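You operate a simulated robot arm through the tools that you are given. There is no shell and no other tool.

You run a simulated robot arm. Do the job below in one go: nothing can be reset, and whatever is moved stays where it is left.

TASK
Slacken both straps on mould 61 and park their blocks in their rests.
Fine: press each winch's release key once before you lift its strap block; blue block in the blue rest, green in the green; the edge guards stay.

It is judged by the outcome, as a careful person would: the job done as asked, and still so three seconds after it is handed in. It fails if anything else is knocked over, pushed out of place, dropped, spilled or broken.

THE ROBOT
A 7-joint arm with a two-finger parallel gripper, fixed in place. Base frame: the origin is at the foot of the arm, x ahead of it, y to its left, z up; the work surface is at about z = 0.575. Units: m, degrees, N and s.
With the tool pointing down near the work surface it reaches from about 0.1 to 0.64 m from the base axis. Its first joint turns from -66.0 to 66.0 degrees. Payload 1.57 kg.
The tool frame sits at the grasp point between the pads (the TCP): z along the fingers, y along the line on which they close. The tips reach 0.03 m beyond it. Largest opening 0.08 m; finger width 0.017, thickness 0.012; the body of the gripper, 0.04 by 0.082 m, starts 0.08 m behind the TCP.
Orientation is that of the tool frame in the base frame, as [roll, pitch, yaw] about the fixed x, y, z axes, in that order (R = Rz(yaw) Ry(pitch) Rx(roll)). With the fingers straight down and closing along the base's y, the tool's x points along the base's -x, its y along +y and its z along -z.

THE INTERFACE
- The arm moves only by the tool move_arm. Its argument "motion" is a list of rows, each a list of 7 numbers: the shift along the tool's x, y, z in m, then the turn, a rotation vector about the tool's x, y, z in degrees, then the closure in counts, from 0 (fully open) to 255 (shut). In form: [[tx, ty, tz, ax, ay, az, jaw], ...]. A call has 1 to 20 rows; each row shifts and turns the commanded pose from where the row before left it, along the tool's axes as they then stand. Each row takes 0.2 s and may step no farther than 0.05 m and 8.6 degrees from the row before; otherwise, or with a gripper value out of range, the whole call is refused. A pose out of reach is approached as far as the arm can. The call stops where the force on the tool passes 40 N (or 10 N more than at its start, if that is more) or the arm is blocked; 0.2 s more then pass. Each finger travels about 0.072 m/s and halts on what it meets, pressing with about 37 N; the grip force reading is that of the motor and also rises with nothing between the fingers. The clock runs only during rows and for 0.2 s after the last one: add rows that do not move to give the fingers time. It gives the time, the measured TCP pose, the force on the tool (base axes), the opening and the grip force at its end, in the units of the frame above (readings bear some noise), with the torque about the TCP (base axes, N m) and any sound that the robot's microphone picked up.
- Cameras (640 x 400 px; columns grow to the right, rows downward): "scene" is fixed at [0.0133, 0.4293, 1.4226]; the picture's right is [-0.95, -0.31, 0.00], its down [-0.19, 0.60, -0.78] and it looks along [0.24, -0.74, -0.63] (base axes); focal length 322 px, centre (320, 200). "wrist" rides on the gripper at [0.072, -0.007, -0.122] in the tool frame; the picture's right is [0.09, 1.00, 0.00], its down [-0.84, 0.08, -0.54] and it looks along [-0.54, 0.05, 0.84] (tool axes); focal length 238 px, centre (320, 200). There is no depth. A picture from a camera that has moved, and an enlarged one, comes with that camera's place and axes in the base frame and with its lens. The place of the scene camera against the robot may be out by one fixed shift of up to 0.025 m in any direction.
- snapshot(camera): a new picture of that camera. It takes no simulated time.
- inspect(camera, box): a new picture of the part [left, top, right, bottom] of that camera's present view, enlarged. It takes no simulated time.
- finish_job(): hands the job in; it is judged then, once.

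Places have to be worked out from the pictures, the camera data and where the tool is seen. Open the gripper and draw the arm clear of the work before you hand the job in, unless the task says otherwise.

The tools are called by a JSON object that holds its "fn" and its "kwargs". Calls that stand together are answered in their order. move_arm: Moves the arm, as the interface text tells. Its arguments: {"type":"object","properties":{"motion":{"type":"array","items":{"type":"array","items":{"type":"number"}}}},"required":["motion"]} The other tools are called the same way: snapshot (camera) takes a picture; inspect (camera, box) takes an enlarged picture of a part of a camera's view; finish_job () hands the job in.

At the start:

```text
time_s: 0.0
ee_pos: [0.4365, -0.2277, 0.9684]
tcp_rot: [-180.0, 0.0, -180.0]
ft_force: [0.4, -0.2, 0.7]
wrist_torque: [0.02, 0.01, 0.04]
width: 0.08
gripper_force: 0.1
```

scene: 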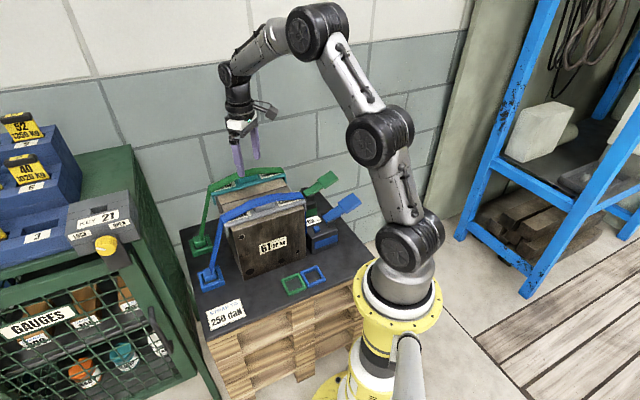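
wrist: 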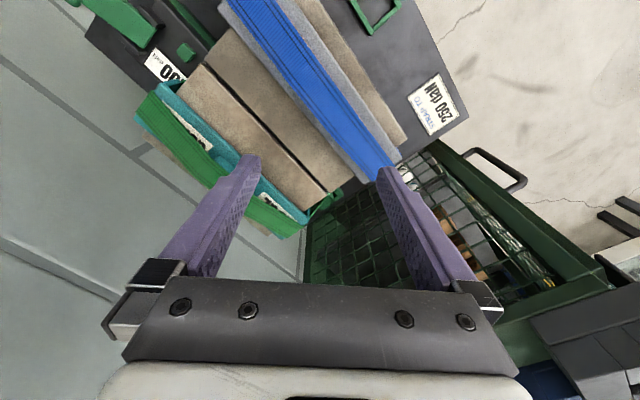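

The scene shows a mould with two straps (green and blue), winches and two rests. I'll enlarge the relevant parts to understand the parts first.

{"fn": "inspect", "kwargs": {"camera": "scene", "box": [180, 150, 380, 275]}}

{"fn": "inspect", "kwargs": {"camera": "scene", "box": [180, 220, 380, 345]}}

{"fn": "inspect", "kwargs": {"camera": "wrist", "box": [60, 0, 500, 275]}}

```text
3.20 times, centred on (280, 212) of scene
camera zoom: at [0.0133, 0.4293, 1.4226], right [-0.95, -0.31, 0.0], down [-0.19, 0.6, -0.78], along [0.24, -0.74, -0.63], focal length 1032 px, centre (448, 160)
```

zoom: 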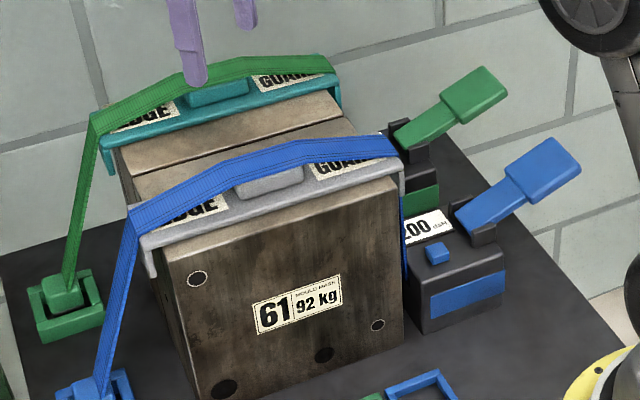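

```text
3.20 times, centred on (280, 282) of scene
camera zoom: at [0.0133, 0.4293, 1.4226], right [-0.95, -0.31, 0.0], down [-0.19, 0.6, -0.78], along [0.24, -0.74, -0.63], focal length 1032 px, centre (448, -64)
```

zoom: 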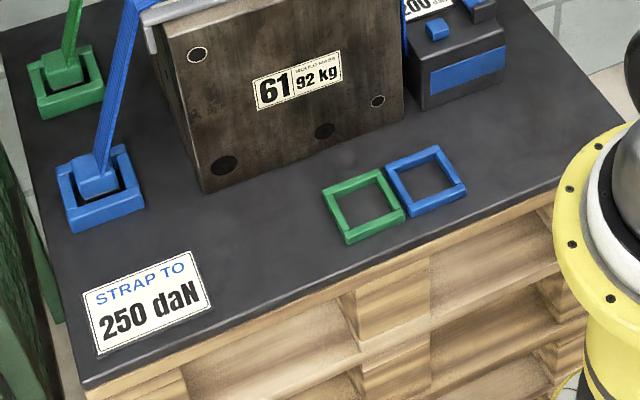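

```text
1.45 times, centred on (280, 138) of wrist
camera zoom: at [0.365, -0.2349, 1.0916], right [-0.09, 1.0, 0.0], down [0.84, 0.08, 0.54], along [0.54, 0.05, -0.84], focal length 347 px, centre (378, 291)
```

zoom: 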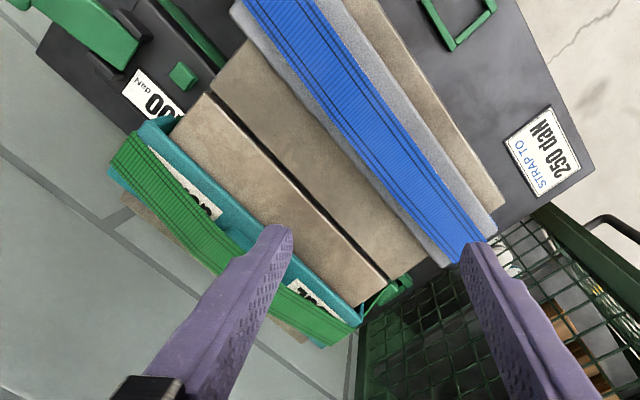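

The rests are the two empty frames near (0.23,-0.18) blue and (0.28,-0.13) green. The strap blocks sit in the anchors on the far left, near (0.53,-0.07) blue and (0.65,-0.18) green. I'll move the wrist camera over the anchors, staying high, to see them better.

{"fn": "move_arm", "kwargs": {"motion": [[-0.016, 0.027, 0.004, 0, 0, 0, 0], [-0.016, 0.027, 0.004, 0, 0, 0, 0], [-0.016, 0.027, 0.004, 0, 0, 0, 0], [-0.016, 0.027, 0.004, 0, 0, 0, 0], [0, 0, 0, 0, 0, 0, 0]]}}

{"fn": "snapshot", "kwargs": {"camera": "wrist"}}

{"fn": "snapshot", "kwargs": {"camera": "scene"}}

```text
time_s: 1.2
ee_pos: [0.5008, -0.1201, 0.952]
tcp_rot: [180.0, -0.1, 179.9]
ft_force: [0.8, 0.6, -0.3]
wrist_torque: [0.01, -0.03, 0.01]
width: 0.0801
gripper_force: 0.0
```

```text
taken
camera wrist: at [0.429, -0.1269, 1.0754], right [-0.09, 1.0, 0.0], down [0.84, 0.08, 0.54], along [0.54, 0.05, -0.84], focal length 238 px, centre (320, 200)
```

wrist: 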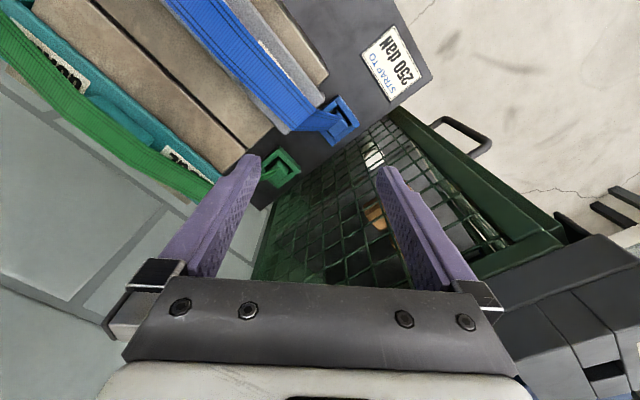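

```text
taken
```

scene: 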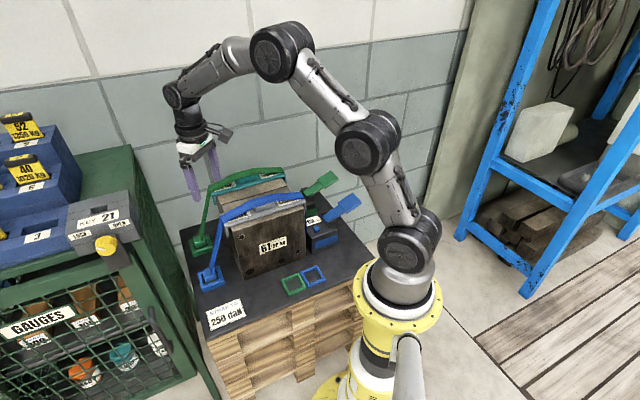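

The wrist view agrees with the scene estimate: green anchor near (0.655,-0.188) and blue near (0.53,-0.07). I'll enlarge both anchors in this view.

{"fn": "inspect", "kwargs": {"camera": "wrist", "box": [230, 80, 390, 210]}}

{"fn": "inspect", "kwargs": {"camera": "scene", "box": [180, 220, 244, 300]}}

{"fn": "inspect", "kwargs": {"camera": "scene", "box": [280, 160, 376, 256]}}

```text
3.08 times, centred on (310, 145) of wrist
camera zoom: at [0.429, -0.1269, 1.0754], right [-0.09, 1.0, 0.0], down [0.84, 0.08, 0.54], along [0.54, 0.05, -0.84], focal length 733 px, centre (351, 369)
```

zoom: 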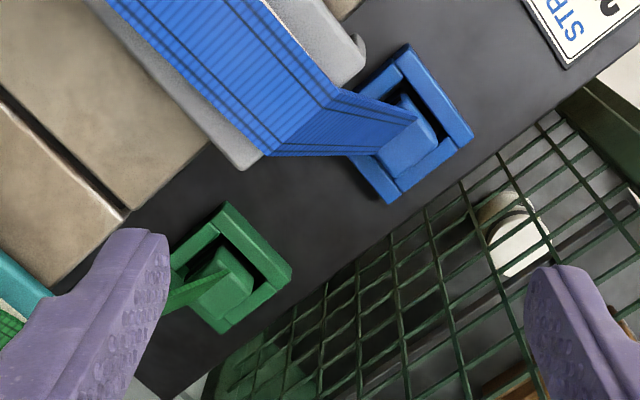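

```text
5.00 times, centred on (212, 260) of scene
camera zoom: at [0.0133, 0.4293, 1.4226], right [-0.95, -0.31, 0.0], down [-0.19, 0.6, -0.78], along [0.24, -0.74, -0.63], focal length 1612 px, centre (860, -100)
```

zoom: 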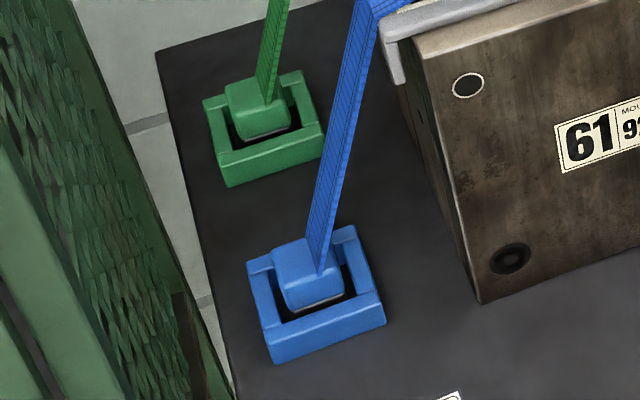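

```text
4.17 times, centred on (328, 208) of scene
camera zoom: at [0.0133, 0.4293, 1.4226], right [-0.95, -0.31, 0.0], down [-0.19, 0.6, -0.78], along [0.24, -0.74, -0.63], focal length 1344 px, centre (287, 167)
```

zoom: 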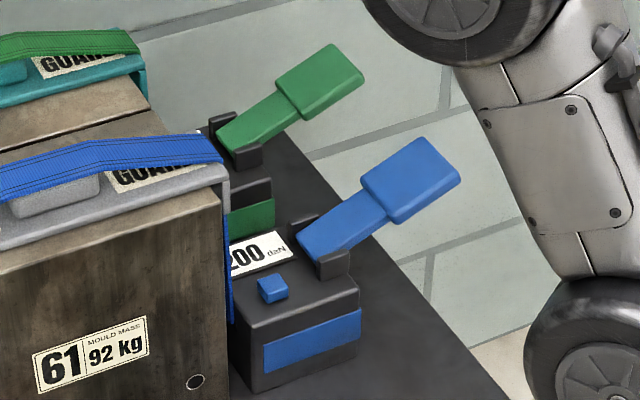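

The blocks sit inside square anchor frames and the strap rises from each block toward the mould. The small coloured button on each winch box looks like the release key, and the big paddle is the lever. I'll go over the winches, staying high, to measure the keys.

{"fn": "move_arm", "kwargs": {"motion": [[0.035, -0.03, 0, 0, 0, 0, 0], [0.035, -0.03, 0, 0, 0, 0, 0], [0.035, -0.03, 0, 0, 0, 0, 0], [0.035, -0.03, 0, 0, 0, 0, 0], [0.035, -0.03, 0, 0, 0, 0, 0], [0.035, -0.03, 0, 0, 0, 0, 0], [0.02, -0.02, 0, 0, 0, 0, 0], [0, 0, 0, 0, 0, 0, 0]]}}

{"fn": "snapshot", "kwargs": {"camera": "wrist"}}

{"fn": "snapshot", "kwargs": {"camera": "scene"}}

```text
time_s: 3.0
ee_pos: [0.2699, -0.3211, 0.9518]
tcp_rot: [-180.0, 0.0, -180.0]
ft_force: [0.1, 0.1, -0.2]
wrist_torque: [0.01, -0.05, 0.01]
width: 0.08
gripper_force: 0.0
```

```text
taken
camera wrist: at [0.199, -0.3271, 1.0752], right [-0.09, 1.0, 0.0], down [0.84, 0.08, 0.54], along [0.54, 0.05, -0.84], focal length 238 px, centre (320, 200)
```

wrist: 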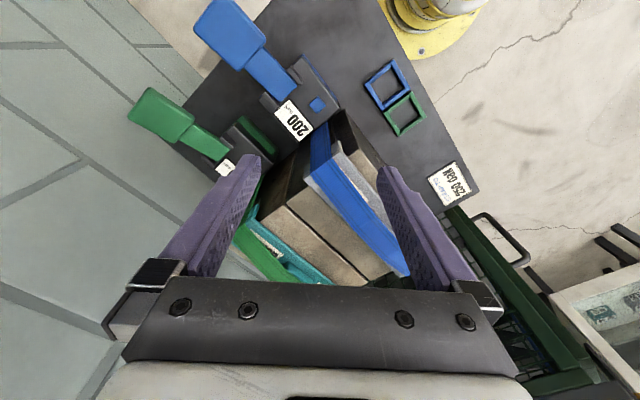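

```text
taken
```

scene: 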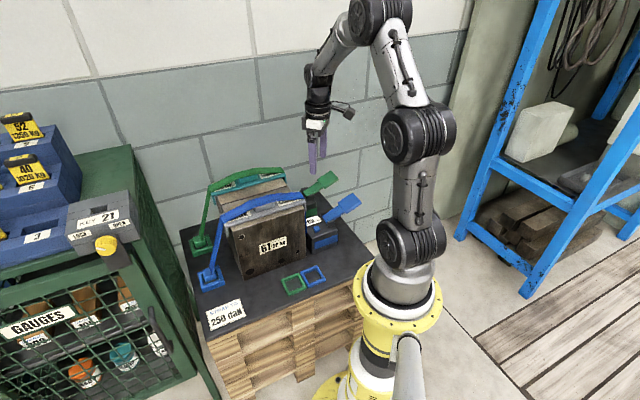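

{"fn": "inspect", "kwargs": {"camera": "wrist", "box": [180, 0, 380, 200]}}

{"fn": "inspect", "kwargs": {"camera": "wrist", "box": [330, 40, 450, 150]}}

```text
2.00 times, centred on (280, 100) of wrist
camera zoom: at [0.199, -0.3271, 1.0752], right [-0.09, 1.0, 0.0], down [0.84, 0.08, 0.54], along [0.54, 0.05, -0.84], focal length 477 px, centre (400, 400)
```

zoom: 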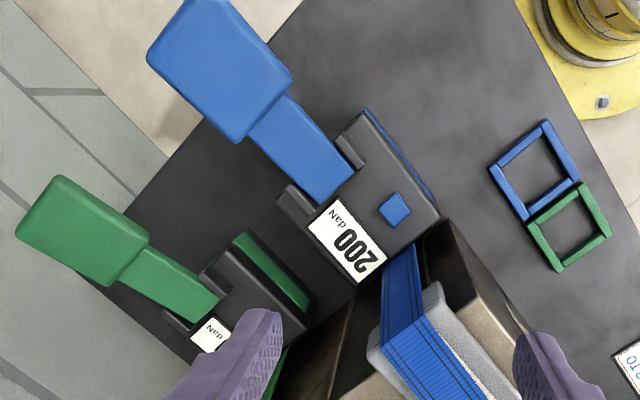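

```text
3.64 times, centred on (390, 95) of wrist
camera zoom: at [0.199, -0.3271, 1.0752], right [-0.09, 1.0, 0.0], down [0.84, 0.08, 0.54], along [0.54, 0.05, -0.84], focal length 867 px, centre (66, 582)
```

zoom: 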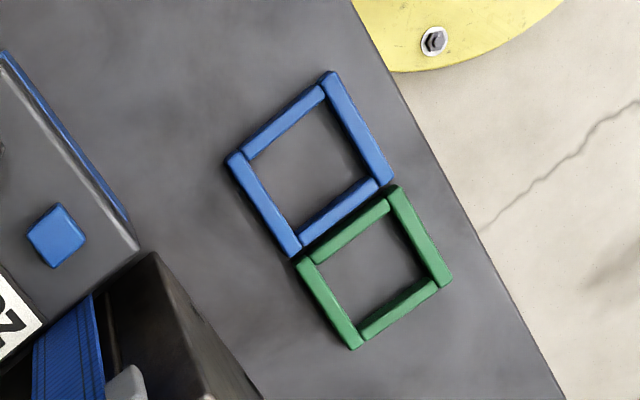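

The winch faces and rests line up on axes about 45° to the base. The blue key is near (0.281,-0.324) and the mould top is near z=0.80. I'll yaw the tool by 45° so it lines up with the layout and the narrow side of the gripper faces the mould, then re-measure the key from a lower height.

{"fn": "move_arm", "kwargs": {"motion": [[0, 0, 0, 0, 0, -7.5, 0], [0, 0, 0, 0, 0, -7.5, 0], [0, 0, 0, 0, 0, -7.5, 0], [0, 0, 0, 0, 0, -7.5, 0], [0, 0, 0, 0, 0, -7.5, 0], [0, 0, 0, 0, 0, -7.5, 0], [0, 0, 0, 0, 0, 0, 0]]}}

{"fn": "snapshot", "kwargs": {"camera": "wrist"}}

{"fn": "snapshot", "kwargs": {"camera": "scene"}}

```text
time_s: 4.6
ee_pos: [0.2711, -0.3203, 0.9527]
tcp_rot: [-180.0, 0.0, -134.9]
ft_force: [-0.2, -0.8, -0.7]
wrist_torque: [-0.03, 0.01, 0.02]
width: 0.0798
gripper_force: 0.0
```

```text
taken
camera wrist: at [0.2247, -0.376, 1.076], right [-0.77, 0.64, 0.0], down [0.54, 0.65, 0.54], along [0.35, 0.42, -0.84], focal length 238 px, centre (320, 200)
```

wrist: 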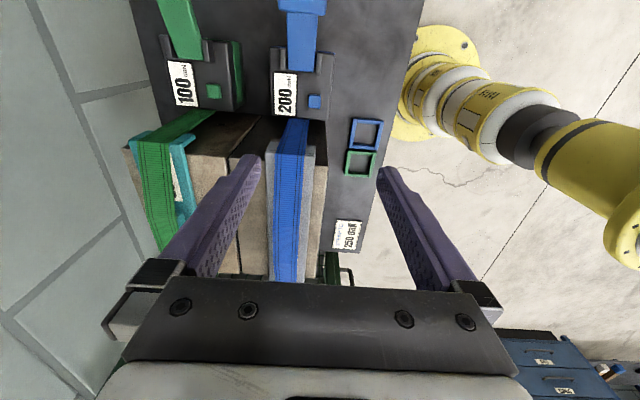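

```text
taken
```

scene: 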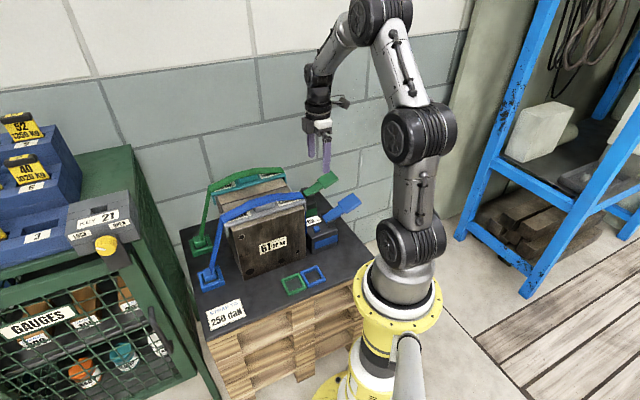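

Now the view is aligned with the layout, and both keys and both rests are visible. I'll enlarge to measure them.

{"fn": "inspect", "kwargs": {"camera": "wrist", "box": [140, 0, 340, 140]}}

{"fn": "inspect", "kwargs": {"camera": "wrist", "box": [290, 80, 410, 260]}}

```text
2.86 times, centred on (240, 70) of wrist
camera zoom: at [0.2247, -0.376, 1.076], right [-0.77, 0.64, 0.0], down [0.54, 0.65, 0.54], along [0.35, 0.42, -0.84], focal length 681 px, centre (549, 571)
```

zoom: 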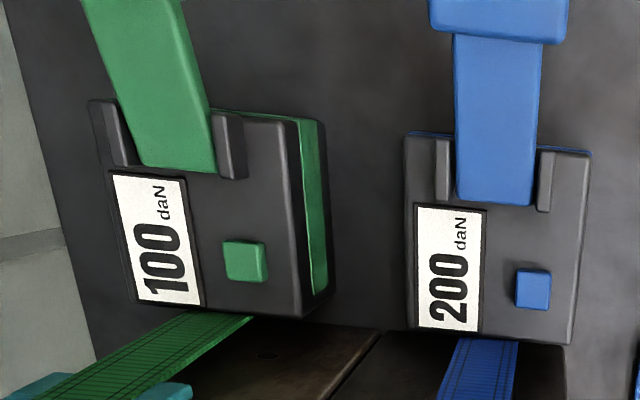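

```text
2.22 times, centred on (350, 170) of wrist
camera zoom: at [0.2247, -0.376, 1.076], right [-0.77, 0.64, 0.0], down [0.54, 0.65, 0.54], along [0.35, 0.42, -0.84], focal length 530 px, centre (253, 267)
```

zoom: 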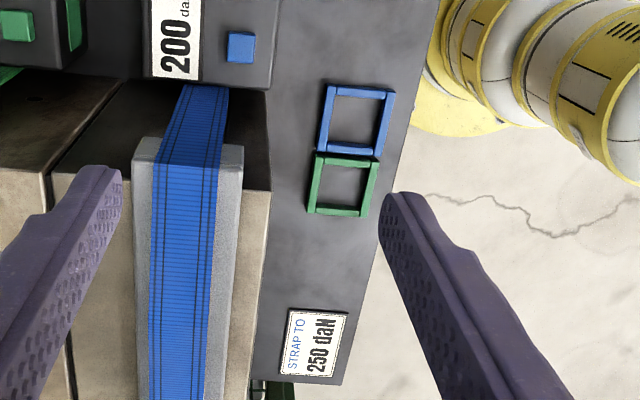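

Triangulating the two wrist views puts the blue key top near (0.281,-0.324,0.652) and the green key near (0.395,-0.442,0.65). The guard's end overhangs close to the key, so I'll close the fingers, tilt the tool 15° away from the mould and come down to a standoff above the blue key.

{"fn": "move_arm", "kwargs": {"motion": [[0, 0, 0, 0, -7.5, 0, 255], [0, 0, 0, 0, -7.5, 0, 255], [0, 0, 0, 0, 0, 0, 255], [0.01, -0.0019, 0.0372, 0, 0, 0, 255], [0.01, -0.0019, 0.0372, 0, 0, 0, 255], [0.01, -0.0019, 0.0372, 0, 0, 0, 255], [0.01, -0.0019, 0.0372, 0, 0, 0, 255], [0, 0, 0, 0, 0, 0, 255]]}}

{"fn": "snapshot", "kwargs": {"camera": "wrist"}}

{"fn": "inspect", "kwargs": {"camera": "scene", "box": [240, 100, 400, 260]}}

```text
time_s: 6.4
ee_pos: [0.277, -0.3262, 0.7979]
tcp_rot: [-179.9, 14.9, -135.0]
ft_force: [-0.3, 0.7, 0.3]
wrist_torque: [-0.01, 0.01, -0.01]
width: 0.0002
gripper_force: 21.3
```

```text
taken
camera wrist: at [0.2102, -0.401, 0.8985], right [-0.77, 0.64, -0.02], down [0.42, 0.53, 0.74], along [0.49, 0.56, -0.67], focal length 238 px, centre (320, 200)
```

wrist: 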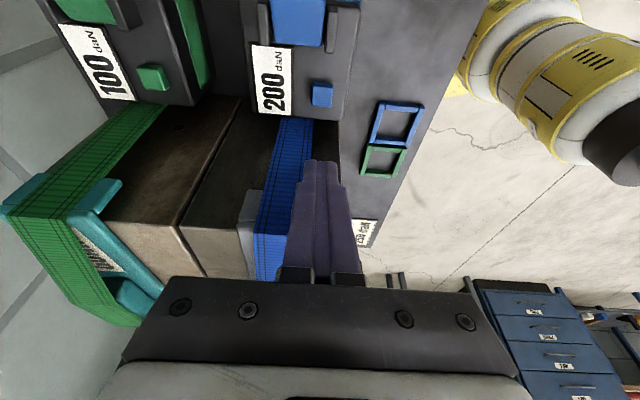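

```text
2.50 times, centred on (320, 180) of scene
camera zoom: at [0.0133, 0.4293, 1.4226], right [-0.95, -0.31, 0.0], down [-0.19, 0.6, -0.78], along [0.24, -0.74, -0.63], focal length 806 px, centre (320, 250)
```

zoom: 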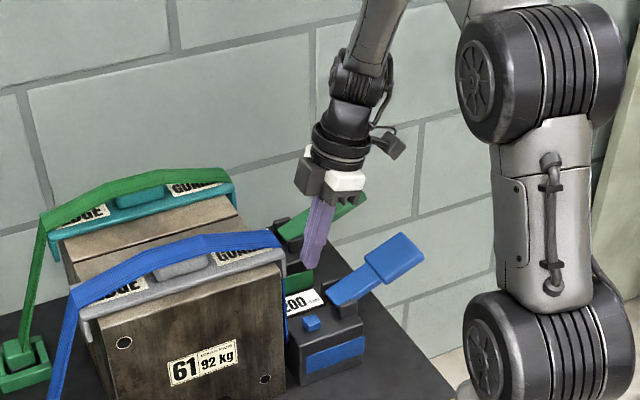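

The closed fingertips are above the blue key and clear of the guard and lever. I'll go down to about 15 mm above the key.

{"fn": "move_arm", "kwargs": {"motion": [[0.0086, 0, 0.0322, 0, 0, 0, 255], [0.0086, 0, 0.0322, 0, 0, 0, 255], [0.0086, 0, 0.0322, 0, 0, 0, 255], [0, 0, 0, 0, 0, 0, 255]]}}

{"fn": "snapshot", "kwargs": {"camera": "wrist"}}

{"fn": "inspect", "kwargs": {"camera": "scene", "box": [270, 150, 370, 260]}}

```text
time_s: 7.4
ee_pos: [0.2764, -0.3233, 0.6978]
tcp_rot: [180.0, 15.0, -135.0]
ft_force: [-0.6, 0.1, 2.2]
wrist_torque: [0.04, 0.01, -0.01]
width: 0.0
gripper_force: 21.1
heard: click
```

```text
taken
camera wrist: at [0.2102, -0.4001, 0.7981], right [-0.77, 0.64, -0.02], down [0.42, 0.53, 0.74], along [0.49, 0.56, -0.67], focal length 238 px, centre (320, 200)
```

wrist: 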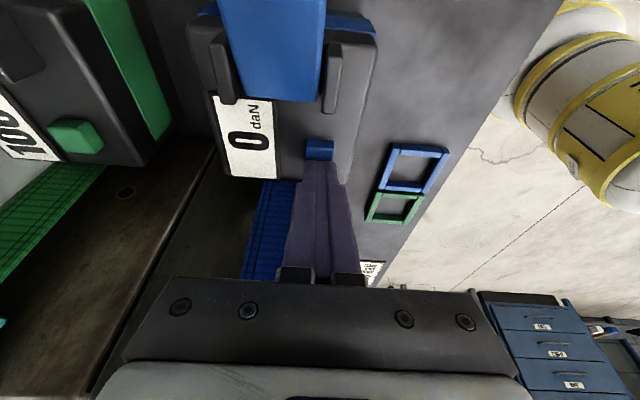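

```text
3.64 times, centred on (320, 205) of scene
camera zoom: at [0.0132, 0.4294, 1.4226], right [-0.95, -0.31, 0.0], down [-0.19, 0.6, -0.78], along [0.24, -0.74, -0.63], focal length 1172 px, centre (320, 182)
```

zoom: 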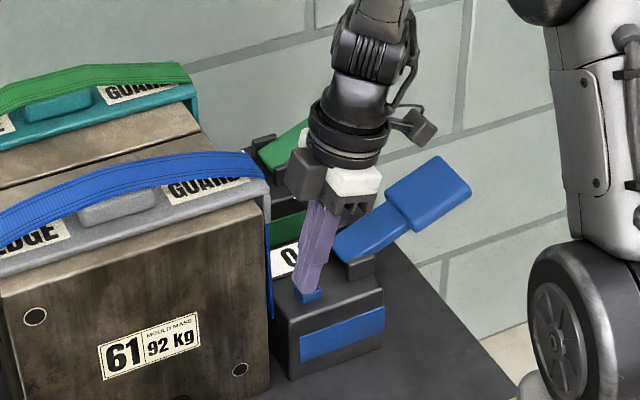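

I heard a click, the blue display went from 200 to 0 daN, and the contact force is only 2 N, so the blue key is pressed once. I'll back straight up.

{"fn": "move_arm", "kwargs": {"motion": [[-0.0086, 0, -0.0322, 0, 0, 0, 255], [-0.0086, 0, -0.0322, 0, 0, 0, 255], [-0.0086, 0, -0.0322, 0, 0, 0, 255], [-0.0104, 0, -0.0386, 0, 0, 0, 255], [-0.0104, 0, -0.0386, 0, 0, 0, 255], [-0.0104, 0, -0.0386, 0, 0, 0, 255], [0, 0, 0, 0, 0, 0, 255]]}}

{"fn": "snapshot", "kwargs": {"camera": "wrist"}}

{"fn": "snapshot", "kwargs": {"camera": "scene"}}

```text
time_s: 9.0
ee_pos: [0.275, -0.3258, 0.9188]
tcp_rot: [179.9, 15.1, -135.0]
ft_force: [-0.4, 0.0, -0.2]
wrist_torque: [-0.03, 0.04, -0.01]
width: 0.0001
gripper_force: 21.6
```

```text
taken
camera wrist: at [0.2086, -0.4023, 1.0186], right [-0.77, 0.64, -0.02], down [0.42, 0.53, 0.74], along [0.49, 0.56, -0.67], focal length 238 px, centre (320, 200)
```

wrist: 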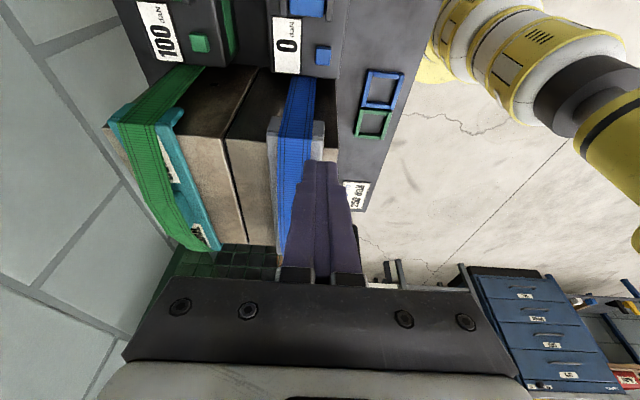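

```text
taken
```

scene: 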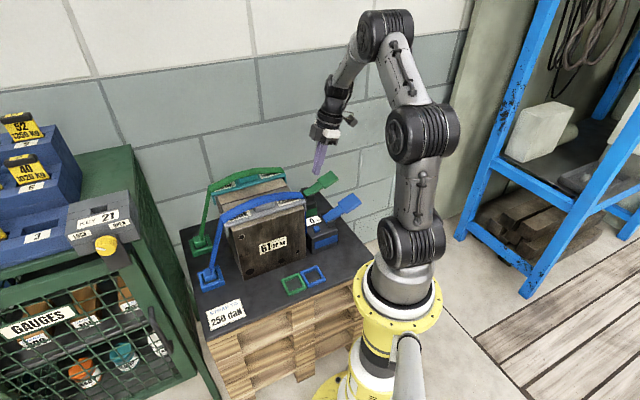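

The blue winch reads 0 daN. The green key works out at about (0.3905,-0.4377,0.668), so I'll move sideways along the winch row at this height to sit above it.

{"fn": "move_arm", "kwargs": {"motion": [[0, -0.0396, 0, 0, 0, 0, 255], [0, -0.0396, 0, 0, 0, 0, 255], [0, -0.0396, 0, 0, 0, 0, 255], [0, -0.0396, 0, 0, 0, 0, 255], [0, 0, 0, 0, 0, 0, 255]]}}

{"fn": "snapshot", "kwargs": {"camera": "wrist"}}

{"fn": "inspect", "kwargs": {"camera": "scene", "box": [240, 100, 400, 260]}}

```text
time_s: 10.2
ee_pos: [0.3876, -0.4397, 0.9183]
tcp_rot: [179.9, 15.0, -134.9]
ft_force: [0.1, -0.2, -0.1]
wrist_torque: [0.01, -0.02, 0.02]
width: 0.0
gripper_force: 21.5
```

```text
taken
camera wrist: at [0.3214, -0.5158, 1.0182], right [-0.77, 0.64, -0.02], down [0.42, 0.53, 0.74], along [0.49, 0.56, -0.67], focal length 238 px, centre (320, 200)
```

wrist: 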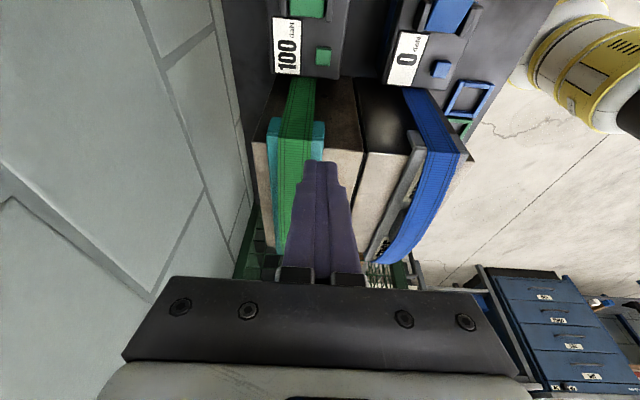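

```text
2.50 times, centred on (320, 180) of scene
camera zoom: at [0.0133, 0.4293, 1.4226], right [-0.95, -0.31, 0.0], down [-0.19, 0.6, -0.78], along [0.24, -0.74, -0.63], focal length 806 px, centre (320, 250)
```

zoom: 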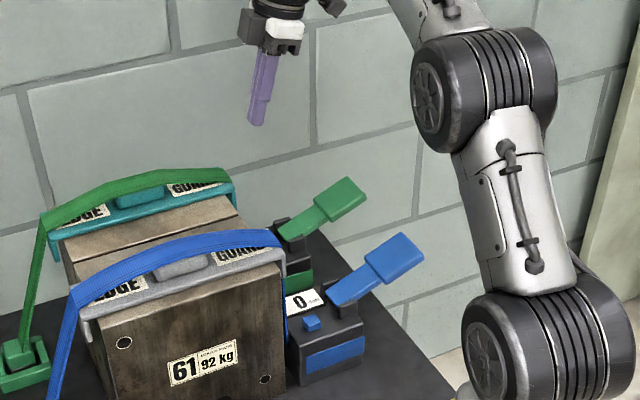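

The green key sits at the same spot in the image as the blue key did before its descent, so the alignment matches. I'll go down to about 12 mm above the press height.

{"fn": "move_arm", "kwargs": {"motion": [[0.009, 0, 0.0335, 0, 0, 0, 255], [0.009, 0, 0.0335, 0, 0, 0, 255], [0.009, 0, 0.0335, 0, 0, 0, 255], [0.009, 0, 0.0335, 0, 0, 0, 255], [0.009, 0, 0.0335, 0, 0, 0, 255], [0.009, 0, 0.0315, 0, 0, 0, 255], [0, 0, 0, 0, 0, 0, 255]]}}

{"fn": "snapshot", "kwargs": {"camera": "wrist"}}

```text
time_s: 11.8
ee_pos: [0.3876, -0.4413, 0.7111]
tcp_rot: [-179.9, 15.0, -135.0]
ft_force: [0.1, 0.0, -0.6]
wrist_torque: [-0.01, 0.01, -0.02]
width: 0.0002
gripper_force: 21.1
```

```text
taken
camera wrist: at [0.3202, -0.5166, 0.8121], right [-0.77, 0.64, -0.02], down [0.42, 0.53, 0.74], along [0.49, 0.56, -0.67], focal length 238 px, centre (320, 200)
```

wrist: 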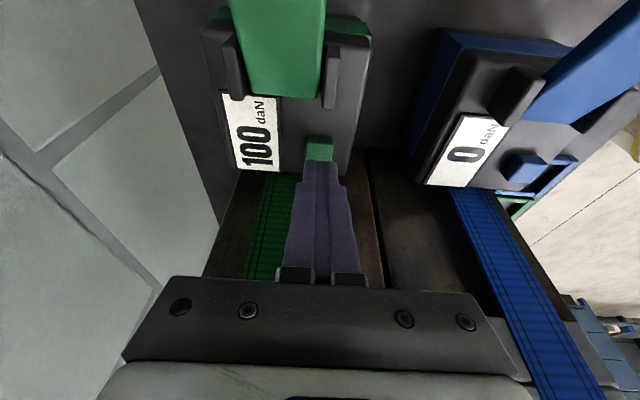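

The tips are just above the green key, the display still reads 100 and there is no contact yet. I'll press down in small steps of about 5 mm.

{"fn": "move_arm", "kwargs": {"motion": [[0.0013, 0, 0.0048, 0, 0, 0, 255], [0.0013, 0, 0.0048, 0, 0, 0, 255], [0.0009, 0, 0.0034, 0, 0, 0, 255]]}}

{"fn": "snapshot", "kwargs": {"camera": "wrist"}}

```text
time_s: 12.6
ee_pos: [0.3871, -0.4372, 0.6994]
tcp_rot: [-179.9, 15.0, -134.9]
ft_force: [0.0, -0.8, 1.8]
wrist_torque: [0.01, 0.03, 0.02]
width: 0.0
gripper_force: 21.6
```

```text
taken
camera wrist: at [0.3211, -0.5147, 0.7994], right [-0.77, 0.64, -0.02], down [0.42, 0.53, 0.74], along [0.49, 0.56, -0.67], focal length 238 px, centre (320, 200)
```

wrist: 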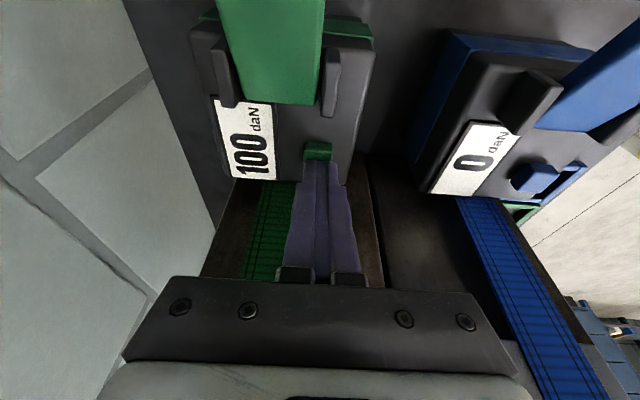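

Light contact (1.8 N) but no click, and the display is still at 100. I'll press another 1.5 mm.

{"fn": "move_arm", "kwargs": {"motion": [[0.0004, 0, 0.0015, 0, 0, 0, 255]]}}

{"fn": "inspect", "kwargs": {"camera": "wrist", "box": [180, 60, 400, 220]}}

```text
time_s: 13.0
ee_pos: [0.3878, -0.4391, 0.6965]
tcp_rot: [-179.9, 15.0, -134.9]
ft_force: [1.3, -1.1, 2.9]
wrist_torque: [-0.03, 0.02, 0.01]
width: 0.0002
gripper_force: 21.1
heard: click
```

```text
2.50 times, centred on (290, 140) of wrist
camera zoom: at [0.321, -0.5146, 0.7975], right [-0.77, 0.64, -0.03], down [0.42, 0.53, 0.74], along [0.49, 0.56, -0.67], focal length 596 px, centre (395, 350)
```

zoom: 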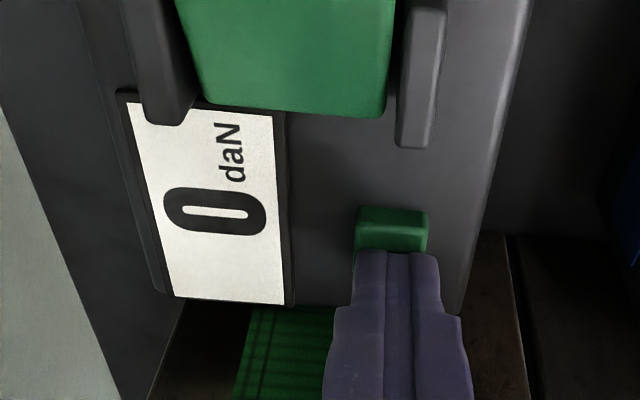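

One click and the green display now reads 0 daN. I'll back straight up, clear of the mould top.

{"fn": "move_arm", "kwargs": {"motion": [[-0.0086, 0, -0.0322, 0, 0, 0, 255], [-0.0086, 0, -0.0322, 0, 0, 0, 255], [-0.0086, 0, -0.0322, 0, 0, 0, 255], [-0.0104, 0, -0.0386, 0, 0, 0, 255], [-0.0104, 0, -0.0386, 0, 0, 0, 255], [-0.0104, 0, -0.0386, 0, 0, 0, 255], [-0.0078, 0, -0.029, 0, 0, 0, 255], [0, 0, 0, 0, 0, 0, 255]]}}

{"fn": "snapshot", "kwargs": {"camera": "wrist"}}

{"fn": "inspect", "kwargs": {"camera": "scene", "box": [170, 150, 380, 310]}}

```text
time_s: 14.8
ee_pos: [0.3886, -0.4377, 0.9473]
tcp_rot: [-180.0, 15.1, -135.0]
ft_force: [0.5, 0.5, 0.0]
wrist_torque: [0.03, 0.0, 0.02]
width: 0.0
gripper_force: 21.3
```

```text
taken
camera wrist: at [0.3224, -0.5139, 1.0482], right [-0.77, 0.64, -0.02], down [0.42, 0.53, 0.74], along [0.49, 0.56, -0.67], focal length 238 px, centre (320, 200)
```

wrist: 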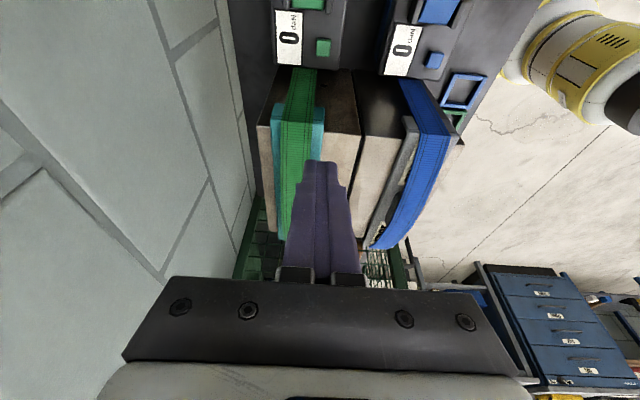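

```text
2.50 times, centred on (275, 230) of scene
camera zoom: at [0.0133, 0.4293, 1.4226], right [-0.95, -0.31, 0.0], down [-0.19, 0.6, -0.78], along [0.24, -0.74, -0.63], focal length 806 px, centre (432, 125)
```

zoom: 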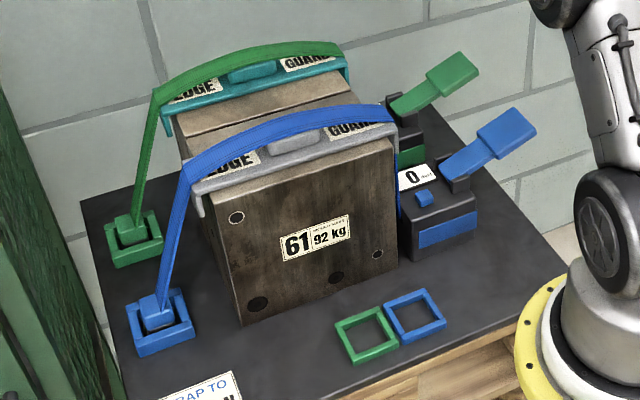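

Both straps show visible slack and both gauges read 0. Before going near the blocks I want to know how close the green cabinet is, and see how the strap joins the block, so I'll look at those areas.

{"fn": "inspect", "kwargs": {"camera": "scene", "box": [0, 100, 240, 400]}}

{"fn": "inspect", "kwargs": {"camera": "scene", "box": [180, 220, 244, 300]}}

```text
1.33 times, centred on (120, 250) of scene
camera zoom: at [0.0133, 0.4293, 1.4226], right [-0.95, -0.31, 0.0], down [-0.19, 0.6, -0.78], along [0.24, -0.74, -0.63], focal length 430 px, centre (587, 133)
```

zoom: 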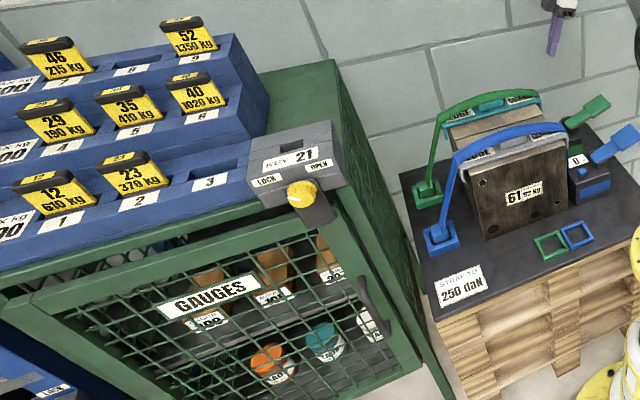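

```text
5.00 times, centred on (212, 260) of scene
camera zoom: at [0.0133, 0.4293, 1.4226], right [-0.95, -0.31, 0.0], down [-0.19, 0.6, -0.78], along [0.24, -0.74, -0.63], focal length 1612 px, centre (860, -100)
```

zoom: 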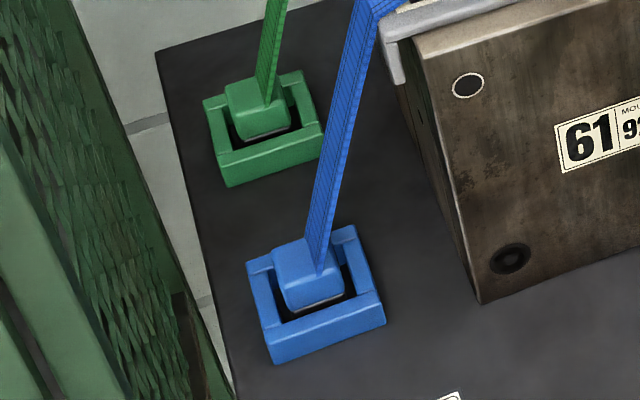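

The cabinet's side panel stands about 0.11 m beyond the blocks and rises to about z=0.91, with the strap and mould on the other side. So I want the gripper vertical, closing across the strap's width, with the wrist camera on the cabinet side. First I'll remove the tilt and move high over toward the anchors.

{"fn": "move_arm", "kwargs": {"motion": [[0, 0, 0, 0, 7.5, 0, 255], [0, 0, 0, 0, 7.5, 0, 255], [-0.0392, 0.0218, -0.0022, 0, 0, 0, 255], [-0.0392, 0.0218, -0.0022, 0, 0, 0, 200], [-0.0392, 0.0218, -0.0022, 0, 0, 0, 150], [-0.0392, 0.0218, -0.0022, 0, 0, 0, 100], [-0.0392, 0.0218, -0.0022, 0, 0, 0, 50], [-0.0392, 0.0218, -0.0022, 0, 0, 0, 0], [-0.0392, 0.0218, -0.0022, 0, 0, 0, 0], [-0.0392, 0.0218, -0.0022, 0, 0, 0, 0], [-0.0392, 0.0218, -0.0022, 0, 0, 0, 0], [0, 0, 0, 0, 0, 0, 0]]}}

{"fn": "snapshot", "kwargs": {"camera": "scene"}}

{"fn": "snapshot", "kwargs": {"camera": "wrist"}}

```text
time_s: 17.4
ee_pos: [0.4963, -0.0482, 0.9681]
tcp_rot: [180.0, 0.0, -135.0]
ft_force: [-0.2, 0.3, 0.2]
wrist_torque: [0.0, 0.0, 0.02]
width: 0.0797
gripper_force: 0.0
```

```text
taken
```

scene: 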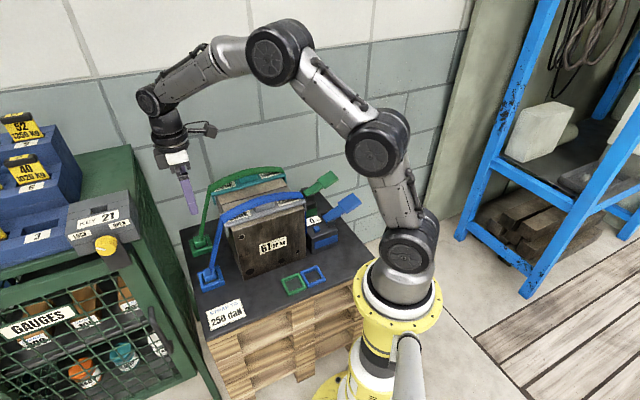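

```text
taken
camera wrist: at [0.4509, -0.1054, 1.0912], right [-0.77, 0.64, 0.0], down [0.54, 0.65, 0.54], along [0.35, 0.42, -0.84], focal length 238 px, centre (320, 200)
```

wrist: 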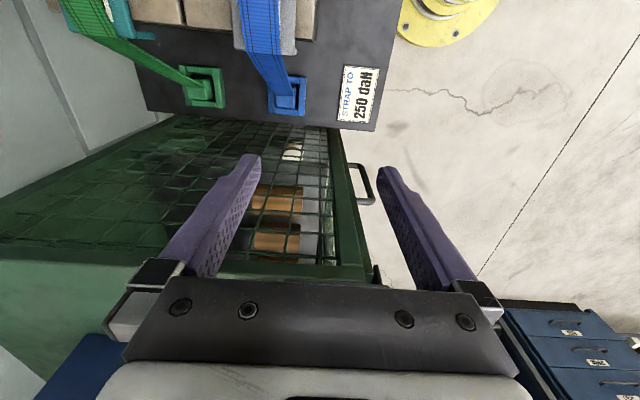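

The cabinet side panel is at about e1=0.46 (distance along the 45° axis) and the blocks at about 0.334, so there is roughly 0.125 m of room. I'll enlarge the anchors from this angle.

{"fn": "inspect", "kwargs": {"camera": "wrist", "box": [170, 40, 330, 140]}}

```text
4.00 times, centred on (250, 90) of wrist
camera zoom: at [0.4509, -0.1054, 1.0912], right [-0.77, 0.64, 0.0], down [0.54, 0.65, 0.54], along [0.35, 0.42, -0.84], focal length 953 px, centre (600, 640)
```

zoom: 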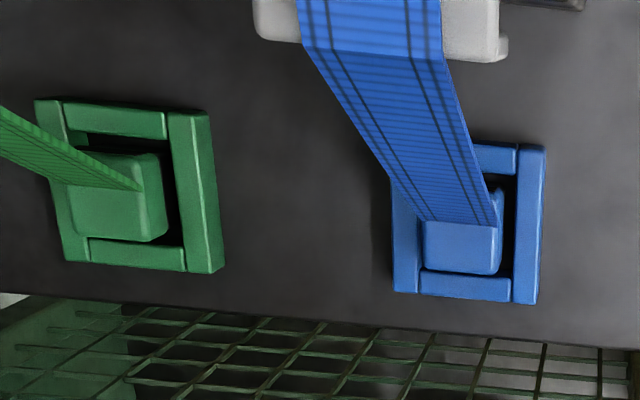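

The blue frame centre works out at about (0.548,-0.087) and the green at about (0.659,-0.198). Their axes line up with the 45° layout. I'll rotate the tool half a turn here so the camera ends up on the cabinet side.

{"fn": "move_arm", "kwargs": {"motion": [[0, 0, 0, 0, 0, 8.5, 0], [0, 0, 0, 0, 0, 8.5, 0], [0, 0, 0, 0, 0, 8.5, 0], [0, 0, 0, 0, 0, 8.5, 0], [0, 0, 0, 0, 0, 8.5, 0], [0, 0, 0, 0, 0, 8.5, 0], [0, 0, 0, 0, 0, 8.5, 0], [0, 0, 0, 0, 0, 8.5, 0], [0, 0, 0, 0, 0, 8.5, 0], [0, 0, 0, 0, 0, 8.5, 0], [0, 0, 0, 0, 0, 8.5, 0], [0, 0, 0, 0, 0, 8.5, 0], [0, 0, 0, 0, 0, 8.5, 0], [0, 0, 0, 0, 0, 8.5, 0], [0, 0, 0, 0, 0, 8.5, 0], [0, 0, 0, 0, 0, 8.5, 0], [0, 0, 0, 0, 0, 8.5, 0], [0, 0, 0, 0, 0, 8.5, 0], [0, 0, 0, 0, 0, 8.5, 0], [0, 0, 0, 0, 0, 8.5, 0]]}}

{"fn": "snapshot", "kwargs": {"camera": "scene"}}

{"fn": "snapshot", "kwargs": {"camera": "wrist"}}

```text
time_s: 21.6
ee_pos: [0.4986, -0.0496, 0.9677]
tcp_rot: [179.9, 0.0, 54.8]
ft_force: [0.0, 0.4, -0.1]
wrist_torque: [0.02, -0.04, 0.03]
width: 0.08
gripper_force: 0.0
```

```text
taken
```

scene: 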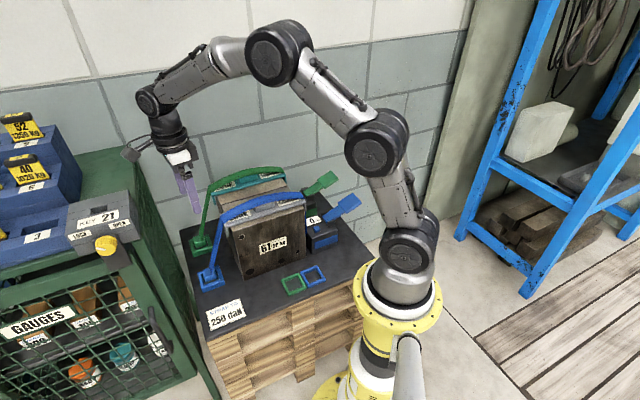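

```text
taken
camera wrist: at [0.5345, 0.0126, 1.0899], right [0.87, -0.5, 0.0], down [-0.42, -0.73, 0.54], along [-0.27, -0.47, -0.84], focal length 238 px, centre (320, 200)
```

wrist: 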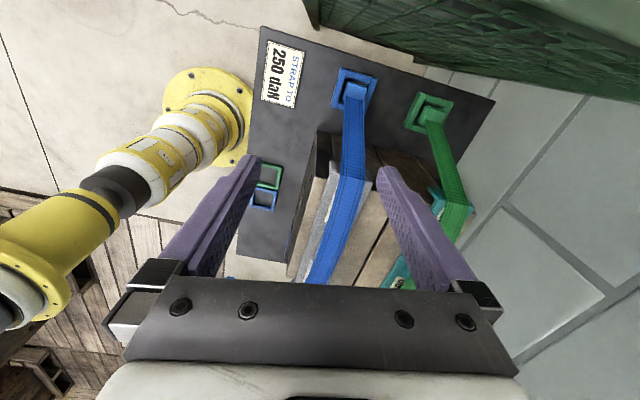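

The half turn works. I'll finish the last 10° to line up exactly and move above the blue block at z=0.80.

{"fn": "move_arm", "kwargs": {"motion": [[0, 0, 0, 0, 0, 4.9, 0], [0, 0, 0, 0, 0, 4.9, 0], [0.0033, 0.0205, 0, 0, 0, 0, 0], [0.0033, 0.0205, 0, 0, 0, 0, 0], [0.0033, 0.0205, 0, 0, 0, 0, 0], [0, 0, 0.042, 0, 0, 0, 0], [0, 0, 0.042, 0, 0, 0, 0], [0, 0, 0.042, 0, 0, 0, 0], [0, 0, 0.042, 0, 0, 0, 0], [0, 0, 0, 0, 0, 0, 0]]}}

{"fn": "snapshot", "kwargs": {"camera": "scene"}}

{"fn": "snapshot", "kwargs": {"camera": "wrist"}}

```text
time_s: 23.8
ee_pos: [0.5472, -0.0862, 0.7981]
tcp_rot: [-179.9, 0.0, 45.2]
ft_force: [-0.3, 0.0, -0.2]
wrist_torque: [0.03, 0.04, 0.0]
width: 0.0798
gripper_force: 0.1
```

```text
taken
```

scene: 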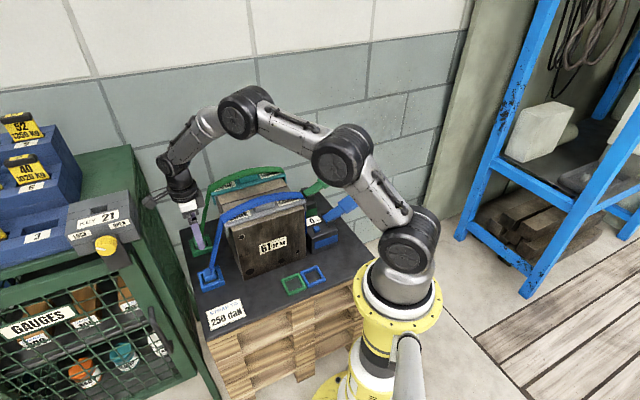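

```text
taken
camera wrist: at [0.5942, -0.0307, 0.9216], right [0.77, -0.64, 0.0], down [-0.53, -0.65, 0.54], along [-0.34, -0.42, -0.84], focal length 238 px, centre (320, 200)
```

wrist: 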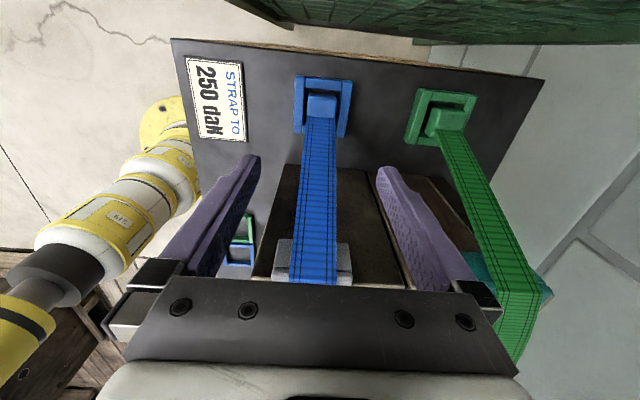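

{"fn": "inspect", "kwargs": {"camera": "wrist", "box": [270, 60, 380, 140]}}

{"fn": "inspect", "kwargs": {"camera": "wrist", "box": [390, 70, 500, 160]}}

{"fn": "inspect", "kwargs": {"camera": "scene", "box": [130, 130, 260, 300]}}

```text
5.00 times, centred on (325, 100) of wrist
camera zoom: at [0.5942, -0.0307, 0.9216], right [0.77, -0.64, 0.0], down [-0.53, -0.65, 0.54], along [-0.34, -0.42, -0.84], focal length 1192 px, centre (295, 700)
```

zoom: 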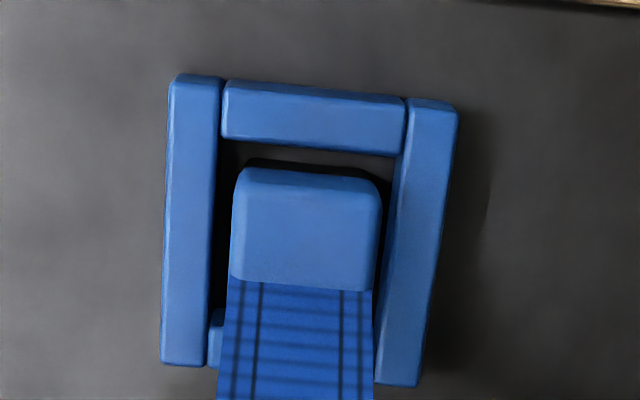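

```text
4.44 times, centred on (445, 115) of wrist
camera zoom: at [0.5942, -0.0307, 0.9216], right [0.77, -0.64, 0.0], down [-0.53, -0.65, 0.54], along [-0.34, -0.42, -0.84], focal length 1059 px, centre (-236, 578)
```

zoom: 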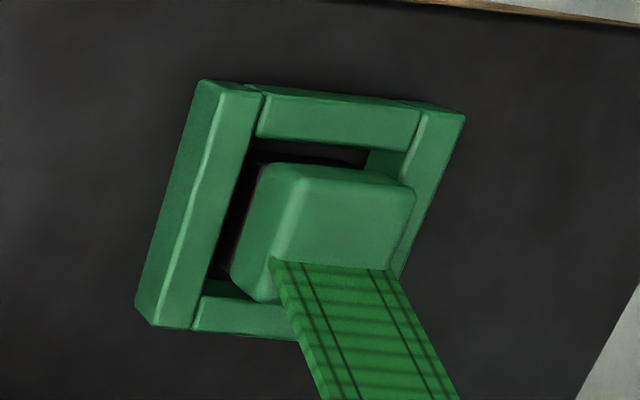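

```text
2.35 times, centred on (195, 215) of scene
camera zoom: at [0.0133, 0.4293, 1.4226], right [-0.95, -0.31, 0.0], down [-0.19, 0.6, -0.78], along [0.24, -0.74, -0.63], focal length 759 px, centre (614, 165)
```

zoom: 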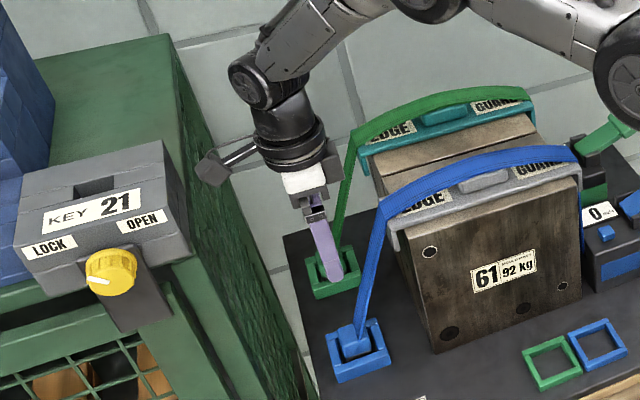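

The blue block sits centred in its frame, its top about 2 cm above the frame walls and about 0.037 m wide. I'll shift slightly to centre on it and descend, fingers open, to just above block height.

{"fn": "move_arm", "kwargs": {"motion": [[0.005, 0.002, 0.03, 0, 0, 0, 0], [0, 0, 0.04, 0, 0, 0, 0], [0, 0, 0.04, 0, 0, 0, 0], [0, 0, 0.03, 0, 0, 0, 0], [0, 0, 0, 0, 0, 0, 0]]}}

{"fn": "snapshot", "kwargs": {"camera": "wrist"}}

{"fn": "inspect", "kwargs": {"camera": "scene", "box": [150, 190, 260, 310]}}

```text
time_s: 25.0
ee_pos: [0.5536, -0.0841, 0.6577]
tcp_rot: [-179.9, 0.0, 45.2]
ft_force: [-0.1, -0.1, 0.8]
wrist_torque: [0.04, 0.0, -0.03]
width: 0.08
gripper_force: 0.1
```

```text
taken
camera wrist: at [0.5996, -0.0281, 0.7802], right [0.77, -0.64, 0.0], down [-0.53, -0.65, 0.54], along [-0.34, -0.42, -0.84], focal length 238 px, centre (320, 200)
```

wrist: 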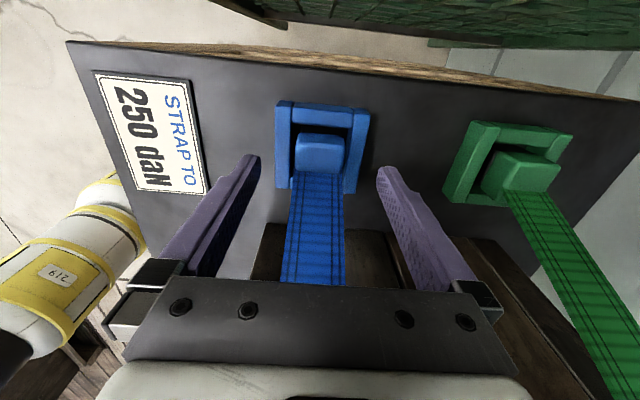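

```text
3.33 times, centred on (205, 250) of scene
camera zoom: at [0.0133, 0.4293, 1.4226], right [-0.95, -0.31, 0.0], down [-0.19, 0.6, -0.78], along [0.24, -0.74, -0.63], focal length 1075 px, centre (703, 33)
```

zoom: 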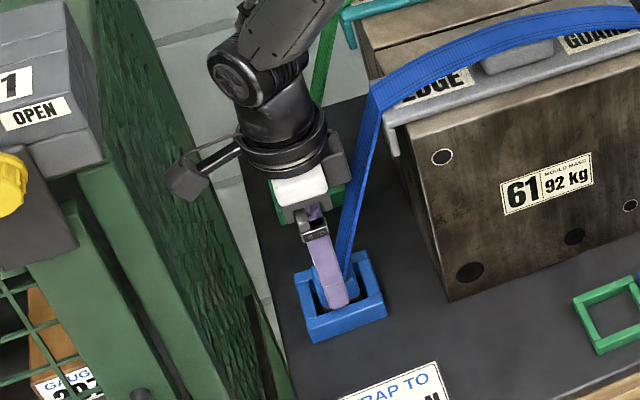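

The fingers straddle the block and everything is clear. I'll take one closer look to judge the wall height and block top against the tips before the last descent.

{"fn": "inspect", "kwargs": {"camera": "wrist", "box": [240, 90, 400, 190]}}

{"fn": "inspect", "kwargs": {"camera": "scene", "box": [190, 245, 240, 300]}}

```text
4.00 times, centred on (320, 140) of wrist
camera zoom: at [0.5996, -0.0281, 0.7802], right [0.77, -0.64, 0.0], down [-0.53, -0.65, 0.54], along [-0.34, -0.42, -0.84], focal length 953 px, centre (320, 440)
```

zoom: 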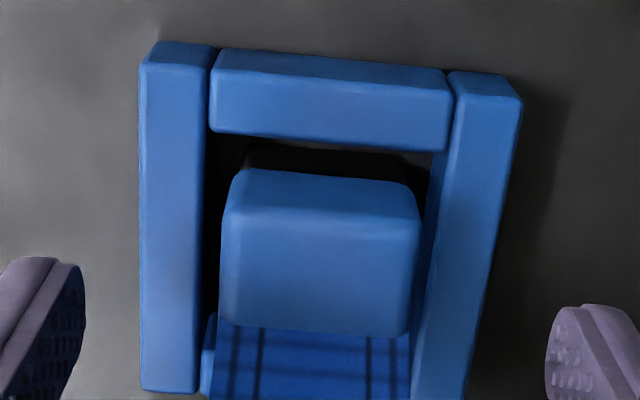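

```text
7.27 times, centred on (215, 272) of scene
camera zoom: at [0.0133, 0.4293, 1.4226], right [-0.95, -0.31, 0.0], down [-0.19, 0.6, -0.78], along [0.24, -0.74, -0.63], focal length 2345 px, centre (1084, -327)
```

zoom: 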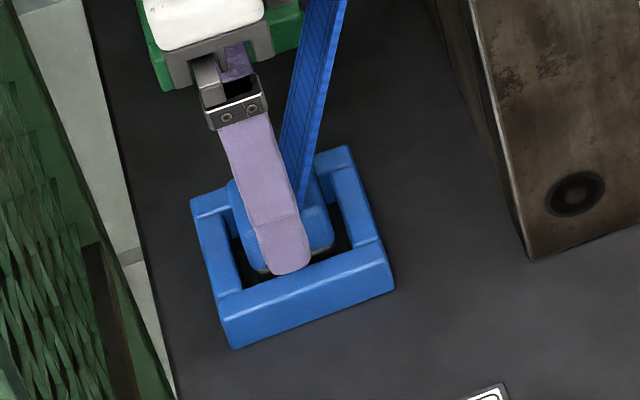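

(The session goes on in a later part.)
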